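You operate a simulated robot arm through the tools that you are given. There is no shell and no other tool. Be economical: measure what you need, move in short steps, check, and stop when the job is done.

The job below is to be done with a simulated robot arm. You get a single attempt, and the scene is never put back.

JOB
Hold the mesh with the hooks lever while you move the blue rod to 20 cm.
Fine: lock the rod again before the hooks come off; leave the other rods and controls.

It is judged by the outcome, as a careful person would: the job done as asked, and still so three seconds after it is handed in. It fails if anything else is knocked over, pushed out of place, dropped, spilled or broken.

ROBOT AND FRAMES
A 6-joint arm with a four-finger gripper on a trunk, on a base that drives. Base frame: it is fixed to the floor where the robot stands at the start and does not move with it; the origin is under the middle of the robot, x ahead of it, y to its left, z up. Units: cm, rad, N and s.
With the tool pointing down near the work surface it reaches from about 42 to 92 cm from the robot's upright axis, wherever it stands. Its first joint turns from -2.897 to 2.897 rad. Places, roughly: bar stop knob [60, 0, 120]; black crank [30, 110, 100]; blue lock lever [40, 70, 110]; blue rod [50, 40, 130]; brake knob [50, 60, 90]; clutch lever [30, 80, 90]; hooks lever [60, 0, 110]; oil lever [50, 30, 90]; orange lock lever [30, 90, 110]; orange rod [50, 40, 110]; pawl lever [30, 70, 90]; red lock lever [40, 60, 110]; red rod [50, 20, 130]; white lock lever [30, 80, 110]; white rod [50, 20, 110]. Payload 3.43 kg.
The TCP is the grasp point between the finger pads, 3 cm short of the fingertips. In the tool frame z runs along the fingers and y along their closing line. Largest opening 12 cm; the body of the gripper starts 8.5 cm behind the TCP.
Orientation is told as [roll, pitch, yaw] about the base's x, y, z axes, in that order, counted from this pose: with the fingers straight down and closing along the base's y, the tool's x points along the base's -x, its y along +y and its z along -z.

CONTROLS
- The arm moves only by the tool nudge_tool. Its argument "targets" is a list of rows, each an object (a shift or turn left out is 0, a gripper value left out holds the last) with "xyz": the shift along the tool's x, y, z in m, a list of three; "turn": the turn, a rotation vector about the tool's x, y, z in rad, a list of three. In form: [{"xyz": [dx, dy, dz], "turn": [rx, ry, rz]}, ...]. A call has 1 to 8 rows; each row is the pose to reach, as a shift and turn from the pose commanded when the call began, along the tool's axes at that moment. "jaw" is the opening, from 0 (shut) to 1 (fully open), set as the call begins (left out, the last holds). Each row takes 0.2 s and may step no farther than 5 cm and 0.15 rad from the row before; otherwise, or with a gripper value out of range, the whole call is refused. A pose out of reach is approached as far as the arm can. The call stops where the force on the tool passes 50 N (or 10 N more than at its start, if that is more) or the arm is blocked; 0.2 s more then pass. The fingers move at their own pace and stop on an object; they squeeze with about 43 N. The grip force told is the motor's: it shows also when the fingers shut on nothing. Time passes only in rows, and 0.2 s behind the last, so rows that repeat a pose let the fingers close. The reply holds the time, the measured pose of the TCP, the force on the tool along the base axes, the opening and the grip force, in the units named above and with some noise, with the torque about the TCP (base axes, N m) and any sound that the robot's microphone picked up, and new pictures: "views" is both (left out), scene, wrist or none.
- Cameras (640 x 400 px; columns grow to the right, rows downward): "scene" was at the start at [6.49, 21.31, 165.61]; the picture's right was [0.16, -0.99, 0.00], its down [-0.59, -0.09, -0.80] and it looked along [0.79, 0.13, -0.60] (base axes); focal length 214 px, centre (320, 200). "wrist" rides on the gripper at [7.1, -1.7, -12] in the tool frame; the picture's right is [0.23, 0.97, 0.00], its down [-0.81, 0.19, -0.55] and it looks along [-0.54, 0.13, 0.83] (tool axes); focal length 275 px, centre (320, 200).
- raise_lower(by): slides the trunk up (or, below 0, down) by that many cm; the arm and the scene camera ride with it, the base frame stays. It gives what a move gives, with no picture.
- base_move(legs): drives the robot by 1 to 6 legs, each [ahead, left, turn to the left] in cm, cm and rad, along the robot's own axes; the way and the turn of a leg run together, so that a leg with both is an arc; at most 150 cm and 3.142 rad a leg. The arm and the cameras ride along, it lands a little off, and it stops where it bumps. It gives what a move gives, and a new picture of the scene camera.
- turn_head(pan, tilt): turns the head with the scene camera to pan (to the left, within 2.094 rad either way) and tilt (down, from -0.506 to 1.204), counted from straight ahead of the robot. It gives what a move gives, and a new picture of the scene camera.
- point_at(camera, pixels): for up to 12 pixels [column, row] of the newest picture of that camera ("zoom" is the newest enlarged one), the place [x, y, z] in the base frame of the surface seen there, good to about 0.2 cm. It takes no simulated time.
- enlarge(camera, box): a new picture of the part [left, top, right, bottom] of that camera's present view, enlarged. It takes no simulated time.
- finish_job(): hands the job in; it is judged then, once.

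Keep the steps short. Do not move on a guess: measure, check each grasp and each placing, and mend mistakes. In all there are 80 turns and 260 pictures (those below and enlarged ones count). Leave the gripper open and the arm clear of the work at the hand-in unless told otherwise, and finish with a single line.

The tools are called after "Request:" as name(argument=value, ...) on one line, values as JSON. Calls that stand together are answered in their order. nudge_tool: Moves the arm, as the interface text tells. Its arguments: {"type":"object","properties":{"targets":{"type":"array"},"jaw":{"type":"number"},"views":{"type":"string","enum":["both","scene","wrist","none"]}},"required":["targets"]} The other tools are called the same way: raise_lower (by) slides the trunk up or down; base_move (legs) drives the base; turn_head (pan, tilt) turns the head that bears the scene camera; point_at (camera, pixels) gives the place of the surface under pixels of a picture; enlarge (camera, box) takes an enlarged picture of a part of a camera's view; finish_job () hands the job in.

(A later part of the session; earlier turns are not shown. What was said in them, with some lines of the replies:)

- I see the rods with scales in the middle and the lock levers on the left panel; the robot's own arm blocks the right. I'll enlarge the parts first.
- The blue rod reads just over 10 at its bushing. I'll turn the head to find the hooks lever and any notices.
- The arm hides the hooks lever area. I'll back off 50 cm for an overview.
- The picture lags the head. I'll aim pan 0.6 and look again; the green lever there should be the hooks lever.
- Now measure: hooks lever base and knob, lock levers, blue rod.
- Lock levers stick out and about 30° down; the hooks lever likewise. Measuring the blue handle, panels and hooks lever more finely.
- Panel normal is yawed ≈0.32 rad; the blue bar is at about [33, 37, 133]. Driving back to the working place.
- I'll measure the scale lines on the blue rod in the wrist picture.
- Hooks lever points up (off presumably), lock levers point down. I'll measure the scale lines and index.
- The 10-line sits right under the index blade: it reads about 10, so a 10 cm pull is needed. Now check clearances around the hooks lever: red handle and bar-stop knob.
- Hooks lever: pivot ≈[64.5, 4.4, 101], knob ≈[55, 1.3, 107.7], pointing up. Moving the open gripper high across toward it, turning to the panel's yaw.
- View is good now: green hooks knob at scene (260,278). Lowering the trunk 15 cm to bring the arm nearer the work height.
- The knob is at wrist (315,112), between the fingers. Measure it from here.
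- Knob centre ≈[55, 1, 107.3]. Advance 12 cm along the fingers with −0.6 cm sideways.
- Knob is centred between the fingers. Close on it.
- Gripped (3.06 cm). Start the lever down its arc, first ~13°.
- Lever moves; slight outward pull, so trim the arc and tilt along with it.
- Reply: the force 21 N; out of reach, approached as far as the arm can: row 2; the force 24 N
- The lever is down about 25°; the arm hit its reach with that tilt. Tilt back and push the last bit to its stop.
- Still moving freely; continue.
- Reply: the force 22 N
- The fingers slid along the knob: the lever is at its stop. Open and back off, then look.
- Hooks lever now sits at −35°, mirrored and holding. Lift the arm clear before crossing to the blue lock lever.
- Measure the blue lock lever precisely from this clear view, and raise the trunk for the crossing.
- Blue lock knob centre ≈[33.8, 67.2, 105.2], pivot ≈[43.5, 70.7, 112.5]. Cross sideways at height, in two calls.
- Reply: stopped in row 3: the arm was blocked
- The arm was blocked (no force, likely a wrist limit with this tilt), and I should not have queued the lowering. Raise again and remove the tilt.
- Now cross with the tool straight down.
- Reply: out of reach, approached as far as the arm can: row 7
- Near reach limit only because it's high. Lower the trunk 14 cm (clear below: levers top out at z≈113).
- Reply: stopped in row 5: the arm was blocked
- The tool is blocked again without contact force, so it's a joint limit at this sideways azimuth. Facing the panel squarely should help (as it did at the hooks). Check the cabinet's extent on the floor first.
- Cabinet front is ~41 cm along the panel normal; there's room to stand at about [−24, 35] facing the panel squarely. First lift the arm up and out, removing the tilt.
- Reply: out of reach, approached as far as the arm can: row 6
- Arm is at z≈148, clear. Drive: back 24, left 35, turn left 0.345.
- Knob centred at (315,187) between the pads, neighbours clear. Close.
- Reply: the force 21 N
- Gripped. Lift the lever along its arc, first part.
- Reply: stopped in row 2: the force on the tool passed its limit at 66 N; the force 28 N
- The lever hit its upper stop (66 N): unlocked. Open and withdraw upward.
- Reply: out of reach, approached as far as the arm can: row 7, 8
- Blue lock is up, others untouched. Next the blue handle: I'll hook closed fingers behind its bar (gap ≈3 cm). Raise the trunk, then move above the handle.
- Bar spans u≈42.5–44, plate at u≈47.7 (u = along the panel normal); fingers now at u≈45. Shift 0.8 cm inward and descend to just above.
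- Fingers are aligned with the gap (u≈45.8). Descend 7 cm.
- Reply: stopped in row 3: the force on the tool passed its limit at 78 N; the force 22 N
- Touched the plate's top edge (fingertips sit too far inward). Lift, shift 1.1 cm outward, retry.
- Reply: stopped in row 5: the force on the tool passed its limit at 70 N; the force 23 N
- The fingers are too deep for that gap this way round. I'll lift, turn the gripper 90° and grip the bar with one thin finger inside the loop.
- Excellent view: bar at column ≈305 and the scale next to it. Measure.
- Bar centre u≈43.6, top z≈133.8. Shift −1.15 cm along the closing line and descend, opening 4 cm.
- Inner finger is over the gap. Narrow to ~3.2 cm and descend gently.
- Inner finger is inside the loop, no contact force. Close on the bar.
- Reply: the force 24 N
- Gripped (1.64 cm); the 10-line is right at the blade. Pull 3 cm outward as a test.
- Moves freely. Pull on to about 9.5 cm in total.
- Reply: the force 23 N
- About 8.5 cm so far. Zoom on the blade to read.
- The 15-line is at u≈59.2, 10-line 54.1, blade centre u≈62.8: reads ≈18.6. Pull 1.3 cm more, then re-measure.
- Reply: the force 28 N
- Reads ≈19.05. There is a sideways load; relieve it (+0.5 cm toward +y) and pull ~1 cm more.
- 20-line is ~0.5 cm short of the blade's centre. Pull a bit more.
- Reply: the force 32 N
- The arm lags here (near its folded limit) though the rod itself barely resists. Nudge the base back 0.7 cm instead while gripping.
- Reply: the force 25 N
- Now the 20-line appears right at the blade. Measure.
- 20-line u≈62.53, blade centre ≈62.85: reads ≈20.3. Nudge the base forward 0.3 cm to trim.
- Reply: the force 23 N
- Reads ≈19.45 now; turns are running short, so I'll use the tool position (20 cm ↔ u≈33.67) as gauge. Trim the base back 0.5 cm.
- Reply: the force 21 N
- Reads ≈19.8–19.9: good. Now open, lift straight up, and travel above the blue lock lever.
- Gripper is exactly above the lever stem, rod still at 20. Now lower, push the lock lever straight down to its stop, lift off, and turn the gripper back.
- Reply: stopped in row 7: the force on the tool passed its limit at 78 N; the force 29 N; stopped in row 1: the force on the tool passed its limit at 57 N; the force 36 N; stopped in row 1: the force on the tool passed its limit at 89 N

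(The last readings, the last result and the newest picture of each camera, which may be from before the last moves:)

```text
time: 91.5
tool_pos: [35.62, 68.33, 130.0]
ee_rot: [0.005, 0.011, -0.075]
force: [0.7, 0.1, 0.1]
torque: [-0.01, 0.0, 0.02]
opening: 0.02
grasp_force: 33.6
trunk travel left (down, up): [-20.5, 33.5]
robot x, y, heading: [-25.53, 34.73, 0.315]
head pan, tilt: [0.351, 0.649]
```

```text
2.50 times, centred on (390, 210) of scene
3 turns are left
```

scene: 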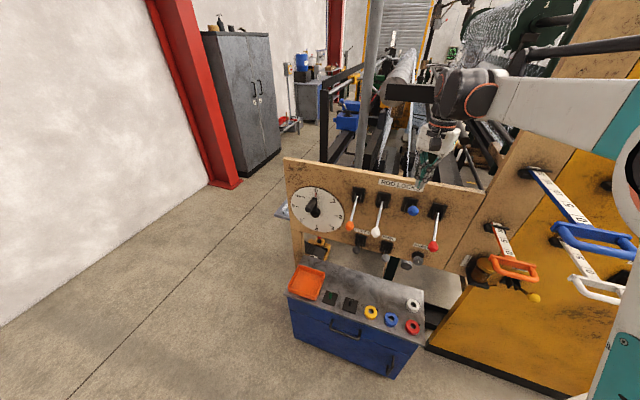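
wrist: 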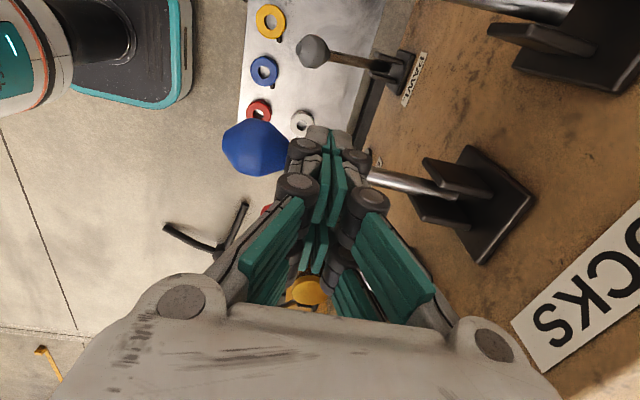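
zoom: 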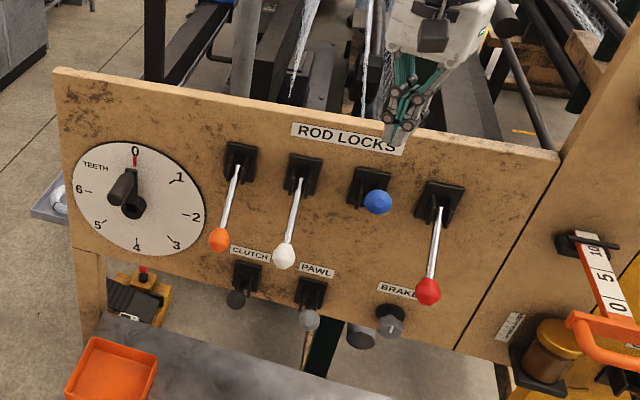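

The lever only came partway: the stem slipped between the finger prongs. I'll turn the fingers square, move 2.7 cm outward over the knob itself, and push straight down again.

Request:
nudge_tool(targets=[{"xyz": [0.0083, -0.0035, 0], "turn": [0, 0, -0.132]}, {"xyz": [0.0166, -0.007, 0], "turn": [0, 0, -0.264]}, {"xyz": [0.0249, -0.0104, 0], "turn": [0, 0, -0.395]}, {"xyz": [0.0249, -0.0104, 0], "turn": [0, 0, -0.395]}], jaw=0, views="none")

Request:
nudge_tool(targets=[{"xyz": [0, 0, 0.045]}, {"xyz": [0, 0, 0.085]}, {"xyz": [0, 0, 0.1]}, {"xyz": [0, 0, 0.115]}, {"xyz": [0, 0, 0.13]}, {"xyz": [0, 0, 0.145]}, {"xyz": [0, 0, 0.16]}, {"xyz": [0, 0, 0.175]}], views="wrist")

Request:
nudge_tool(targets=[{"xyz": [0, 0, 0.012]}, {"xyz": [0, 0, 0.024]}, {"xyz": [0, 0, 0.036]}, {"xyz": [0, 0, 0.046]}], views="wrist")

Request:
nudge_tool(targets=[{"xyz": [0, 0, -0.045]}, {"xyz": [0, 0, -0.09]}, {"xyz": [0, 0, -0.135]}, {"xyz": [0, 0, -0.18]}], views="both")

Request:
enlarge(camera="scene", box=[270, 130, 510, 290])

```text
time: 92.5
tool_pos: [33.02, 67.62, 129.82]
ee_rot: [0.007, 0.01, 0.316]
force: [0.0, -0.4, 0.6]
torque: [-0.03, -0.01, 0.01]
opening: 0.02
grasp_force: 33.7
trunk travel left (down, up): [-20.5, 33.5]
robot x, y, heading: [-25.63, 34.66, 0.318]
head pan, tilt: [0.351, 0.649]
```

```text
time: 94.3
tool_pos: [32.73, 67.71, 112.43]
ee_rot: [0.007, 0.011, 0.315]
force: [-0.1, -0.4, -0.1]
torque: [0.0, -0.02, -0.01]
opening: 0.0
grasp_force: 33.2
trunk travel left (down, up): [-20.5, 33.5]
robot x, y, heading: [-25.8, 35.1, 0.317]
head pan, tilt: [0.351, 0.649]
```

wrist: 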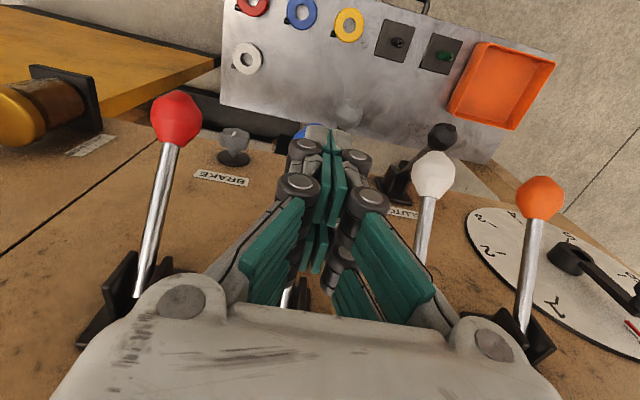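

```text
time: 95.2
tool_pos: [32.83, 67.64, 109.03]
ee_rot: [0.009, 0.001, 0.315]
force: [-4.4, -2.7, 28.4]
torque: [0.1, -0.5, -0.11]
opening: 0.59
grasp_force: 33.1
trunk travel left (down, up): [-20.5, 33.5]
robot x, y, heading: [-25.41, 35.45, 0.319]
head pan, tilt: [0.351, 0.649]
stopped in row 4: the force on the tool passed its limit at 66 N (the readings are from after the stop); the commanded pose is now the measured one
```

wrist: 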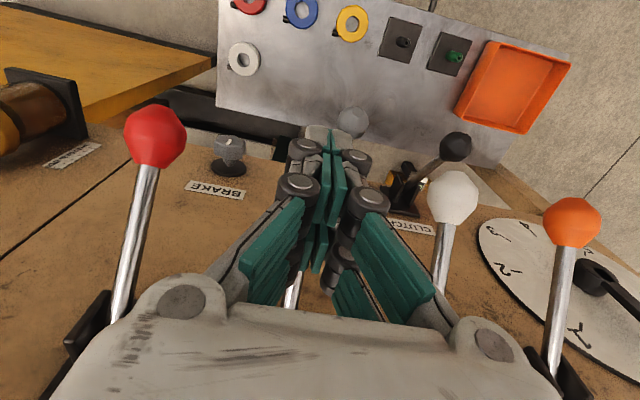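

```text
time: 96.2
tool_pos: [33.45, 67.52, 127.11]
ee_rot: [0.009, 0.002, 0.314]
force: [-0.1, -0.9, 0.1]
torque: [-0.02, 0.0, 0.04]
opening: 0.03
grasp_force: 32.6
trunk travel left (down, up): [-20.5, 33.5]
robot x, y, heading: [-25.37, 34.81, 0.317]
head pan, tilt: [0.351, 0.649]
```

scene: 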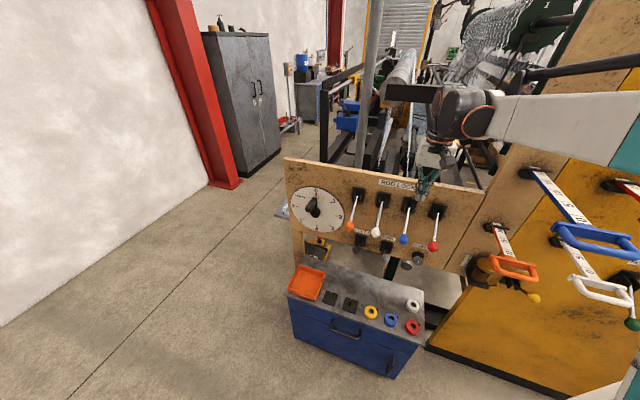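
wrist: 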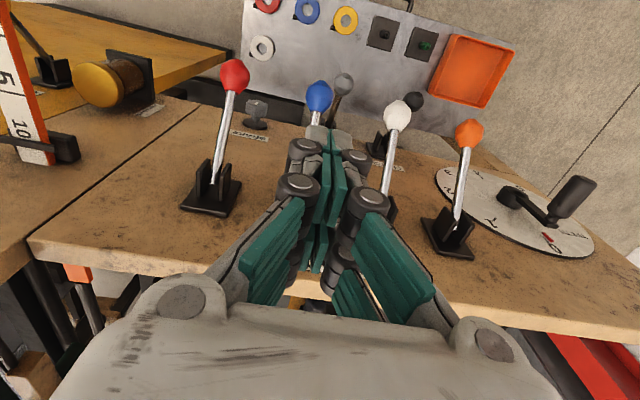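

```text
2.50 times, centred on (390, 210) of scene
2 turns are left
```

zoom: 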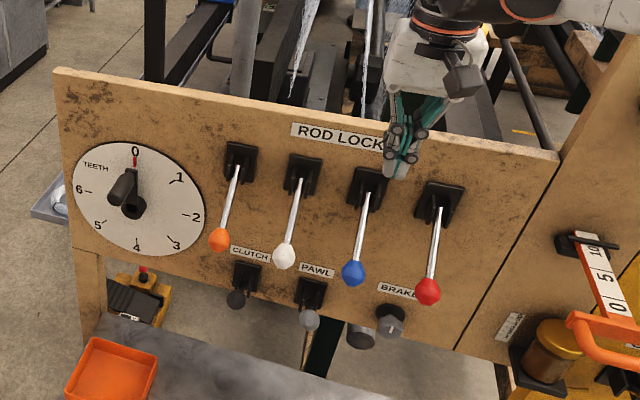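

The blue lock lever is fully down in line with the others, rod at 20. Last action turn: drive right, grip the hooks knob (known place ≈[55, 1, 93]), raise it along the same arc that worked before, open and retreat.

Request:
raise_lower(by=20)

Request:
base_move(legs=[[-4.2, -57.6, 0]])

Request:
nudge_tool(targets=[{"xyz": [0.0022, -0.041, 0]}, {"xyz": [0.0043, -0.082, 0]}, {"xyz": [0.0065, -0.123, 0]}, {"xyz": [0.0065, -0.123, 0]}], jaw=0.8, views="none")

Request:
raise_lower(by=-35)

Request:
nudge_tool(targets=[{"xyz": [0, 0, 0.0265], "turn": [0, -0.133, 0]}, {"xyz": [0, 0, 0.053], "turn": [0, -0.266, 0]}, {"xyz": [0, 0, 0.0795], "turn": [0, -0.4, 0]}], views="none")

Request:
nudge_tool(targets=[{"xyz": [0, 0, 0.04]}, {"xyz": [0, 0, 0.08]}, {"xyz": [0, 0, 0.12]}], views="none")

Request:
nudge_tool(targets=[{"xyz": [0, 0, 0]}, {"xyz": [0, 0, 0]}, {"xyz": [0, 0, 0]}], jaw=0, views="wrist")

Request:
nudge_tool(targets=[{"xyz": [0.001, 0, -0.01], "turn": [0, 0.03, 0]}, {"xyz": [0.0022, 0, -0.0205], "turn": [0, 0.06, 0]}, {"xyz": [0.0006, 0, -0.041], "turn": [0, 0.1, 0]}], views="none")

Request:
nudge_tool(targets=[{"xyz": [-0.003, 0, -0.0205], "turn": [0, 0.03, 0]}, {"xyz": [-0.0092, 0, -0.0395], "turn": [0, 0.06, 0]}, {"xyz": [-0.0191, 0, -0.0579], "turn": [0, 0.1, 0]}], views="none")

Request:
nudge_tool(targets=[{"xyz": [-0.0111, 0, -0.0176]}, {"xyz": [-0.0226, 0, -0.0311]}, {"xyz": [-0.028, 0, -0.0372]}], views="wrist")

Request:
nudge_tool(targets=[{"xyz": [0, 0, 0]}, {"xyz": [0, 0, 0]}, {"xyz": [0, 0, -0.04]}, {"xyz": [0, 0, -0.08]}, {"xyz": [0, 0, -0.12]}, {"xyz": [0, 0, -0.16]}, {"xyz": [0, 0, -0.2]}], jaw=0.7, views="both")

```text
time: 98.4
tool_pos: [33.5, 67.42, 146.98]
ee_rot: [0.008, 0.004, 0.315]
force: [1.1, 0.5, 0.7]
torque: [-0.01, 0.02, 0.02]
opening: 0.0
grasp_force: 33.1
trunk travel left (down, up): [-40.5, 13.5]
robot x, y, heading: [-25.77, 34.62, 0.316]
head pan, tilt: [0.351, 0.649]
```

```text
time: 101.7
tool_pos: [47.71, 9.65, 147.02]
ee_rot: [0.01, 0.003, 0.296]
force: [0.5, -0.2, 0.1]
torque: [0.04, 0.0, -0.01]
opening: 0.0
grasp_force: 33.9
trunk travel left (down, up): [-40.5, 13.5]
robot x, y, heading: [-11.99, -21.69, 0.301]
head pan, tilt: [0.351, 0.649]
```

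scene: 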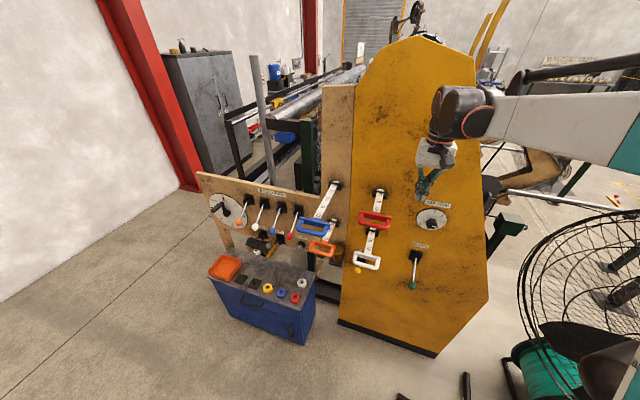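

```text
time: 102.7
tool_pos: [50.5, -1.96, 146.99]
ee_rot: [0.009, 0.003, 0.296]
force: [0.1, 1.3, -0.4]
torque: [-0.04, -0.02, 0.03]
opening: 9.61
grasp_force: 0.1
trunk travel left (down, up): [-40.5, 13.5]
robot x, y, heading: [-12.1, -21.77, 0.297]
head pan, tilt: [0.351, 0.649]
```

```text
time: 106.1
tool_pos: [50.49, -2.18, 111.94]
ee_rot: [0.009, 0.004, 0.295]
force: [-0.1, 0.9, -0.3]
torque: [0.01, -0.01, 0.04]
opening: 9.58
grasp_force: 0.0
trunk travel left (down, up): [-5.5, 48.5]
robot x, y, heading: [-12.03, -21.83, 0.3]
head pan, tilt: [0.351, 0.649]
```

```text
time: 106.9
tool_pos: [50.54, -2.23, 104.14]
ee_rot: [0.009, -0.398, 0.291]
force: [0.5, 0.4, 1.2]
torque: [-0.01, 0.0, 0.0]
opening: 9.59
grasp_force: 0.1
trunk travel left (down, up): [-5.5, 48.5]
robot x, y, heading: [-12.1, -21.34, 0.301]
head pan, tilt: [0.351, 0.649]
```

```text
time: 107.7
tool_pos: [55.35, -0.39, 93.17]
ee_rot: [0.009, -0.396, 0.292]
force: [-0.4, 0.2, 0.1]
torque: [0.0, -0.01, 0.01]
opening: 9.59
grasp_force: 0.1
trunk travel left (down, up): [-5.5, 48.5]
robot x, y, heading: [-12.01, -21.8, 0.302]
head pan, tilt: [0.351, 0.649]
```

```text
time: 108.3
tool_pos: [54.68, 1.14, 93.16]
ee_rot: [0.021, -0.396, 0.302]
force: [-2.8, 13.8, -2.9]
torque: [0.23, 0.05, -0.05]
opening: 3.16
grasp_force: 42.9
trunk travel left (down, up): [-5.5, 48.5]
robot x, y, heading: [-12.25, -22.02, 0.302]
head pan, tilt: [0.351, 0.649]
stopped in row 2: the force on the tool passed its limit at 59 N (the readings are from after the stop); the commanded pose is now the measured one
```

wrist: 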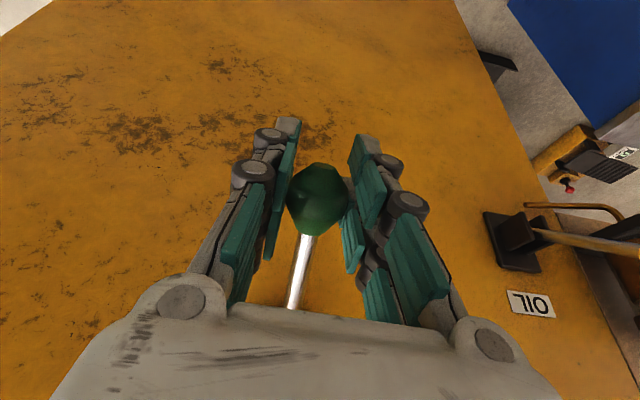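

```text
time: 109.1
tool_pos: [53.32, 0.46, 96.76]
ee_rot: [0.02, -0.294, 0.306]
force: [-8.9, 37.3, -13.5]
torque: [-0.29, 1.08, 0.48]
opening: 3.08
grasp_force: 44.7
trunk travel left (down, up): [-5.5, 48.5]
robot x, y, heading: [-12.13, -21.68, 0.302]
head pan, tilt: [0.351, 0.649]
```

```text
time: 109.9
tool_pos: [53.25, 0.55, 102.97]
ee_rot: [0.021, -0.196, 0.306]
force: [-22.9, 37.0, -9.9]
torque: [-0.01, 1.49, 0.38]
opening: 3.13
grasp_force: 45.1
trunk travel left (down, up): [-5.5, 48.5]
robot x, y, heading: [-11.92, -21.56, 0.304]
head pan, tilt: [0.351, 0.649]
```

```text
time: 110.7
tool_pos: [55.17, 1.07, 107.35]
ee_rot: [0.023, -0.199, 0.307]
force: [-34.6, 37.8, 2.6]
torque: [0.07, 1.47, 0.12]
opening: 3.01
grasp_force: 44.8
trunk travel left (down, up): [-5.5, 48.5]
robot x, y, heading: [-12.2, -21.9, 0.299]
head pan, tilt: [0.351, 0.649]
```

wrist: 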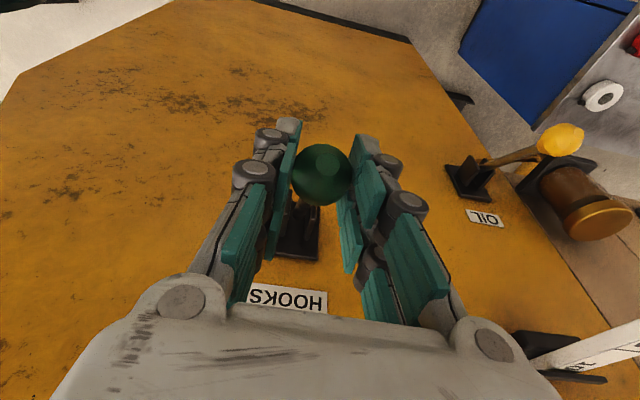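

```text
time: 112.3
tool_pos: [52.04, -1.13, 126.69]
ee_rot: [0.02, -0.198, 0.303]
force: [-0.1, -0.5, 0.5]
torque: [-0.01, 0.0, -0.01]
opening: 8.4
grasp_force: 0.1
trunk travel left (down, up): [-5.5, 48.5]
robot x, y, heading: [-11.75, -21.95, 0.296]
head pan, tilt: [0.351, 0.649]
1 turns are left
```

scene: 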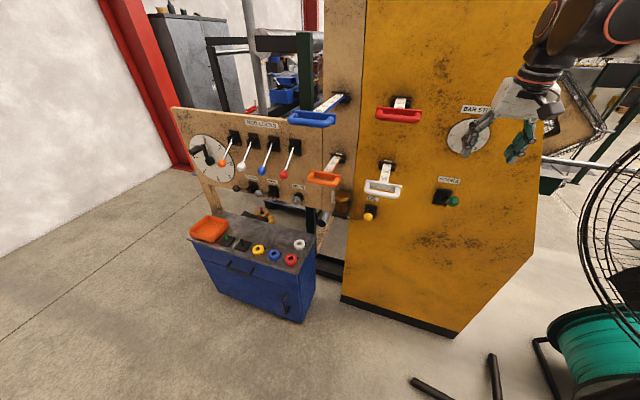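
wrist: 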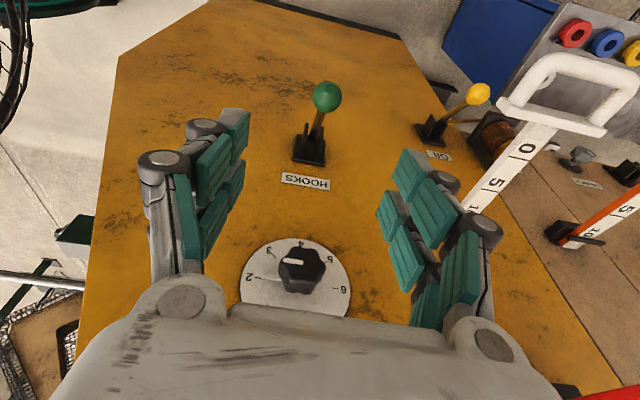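

The hooks lever is back up where it started ([55.2, 1.1, 107.4]). The blue lock lever is down, the gripper is open and clear, and the other controls look unmoved. Handing in.

Request:
finish_job()

```text
The job is handed in.
```

The blue rod is at about 19.8–20 cm and locked again; the hooks held the mesh throughout and came off only after the rod was locked, and I saw no other rod or control moved.
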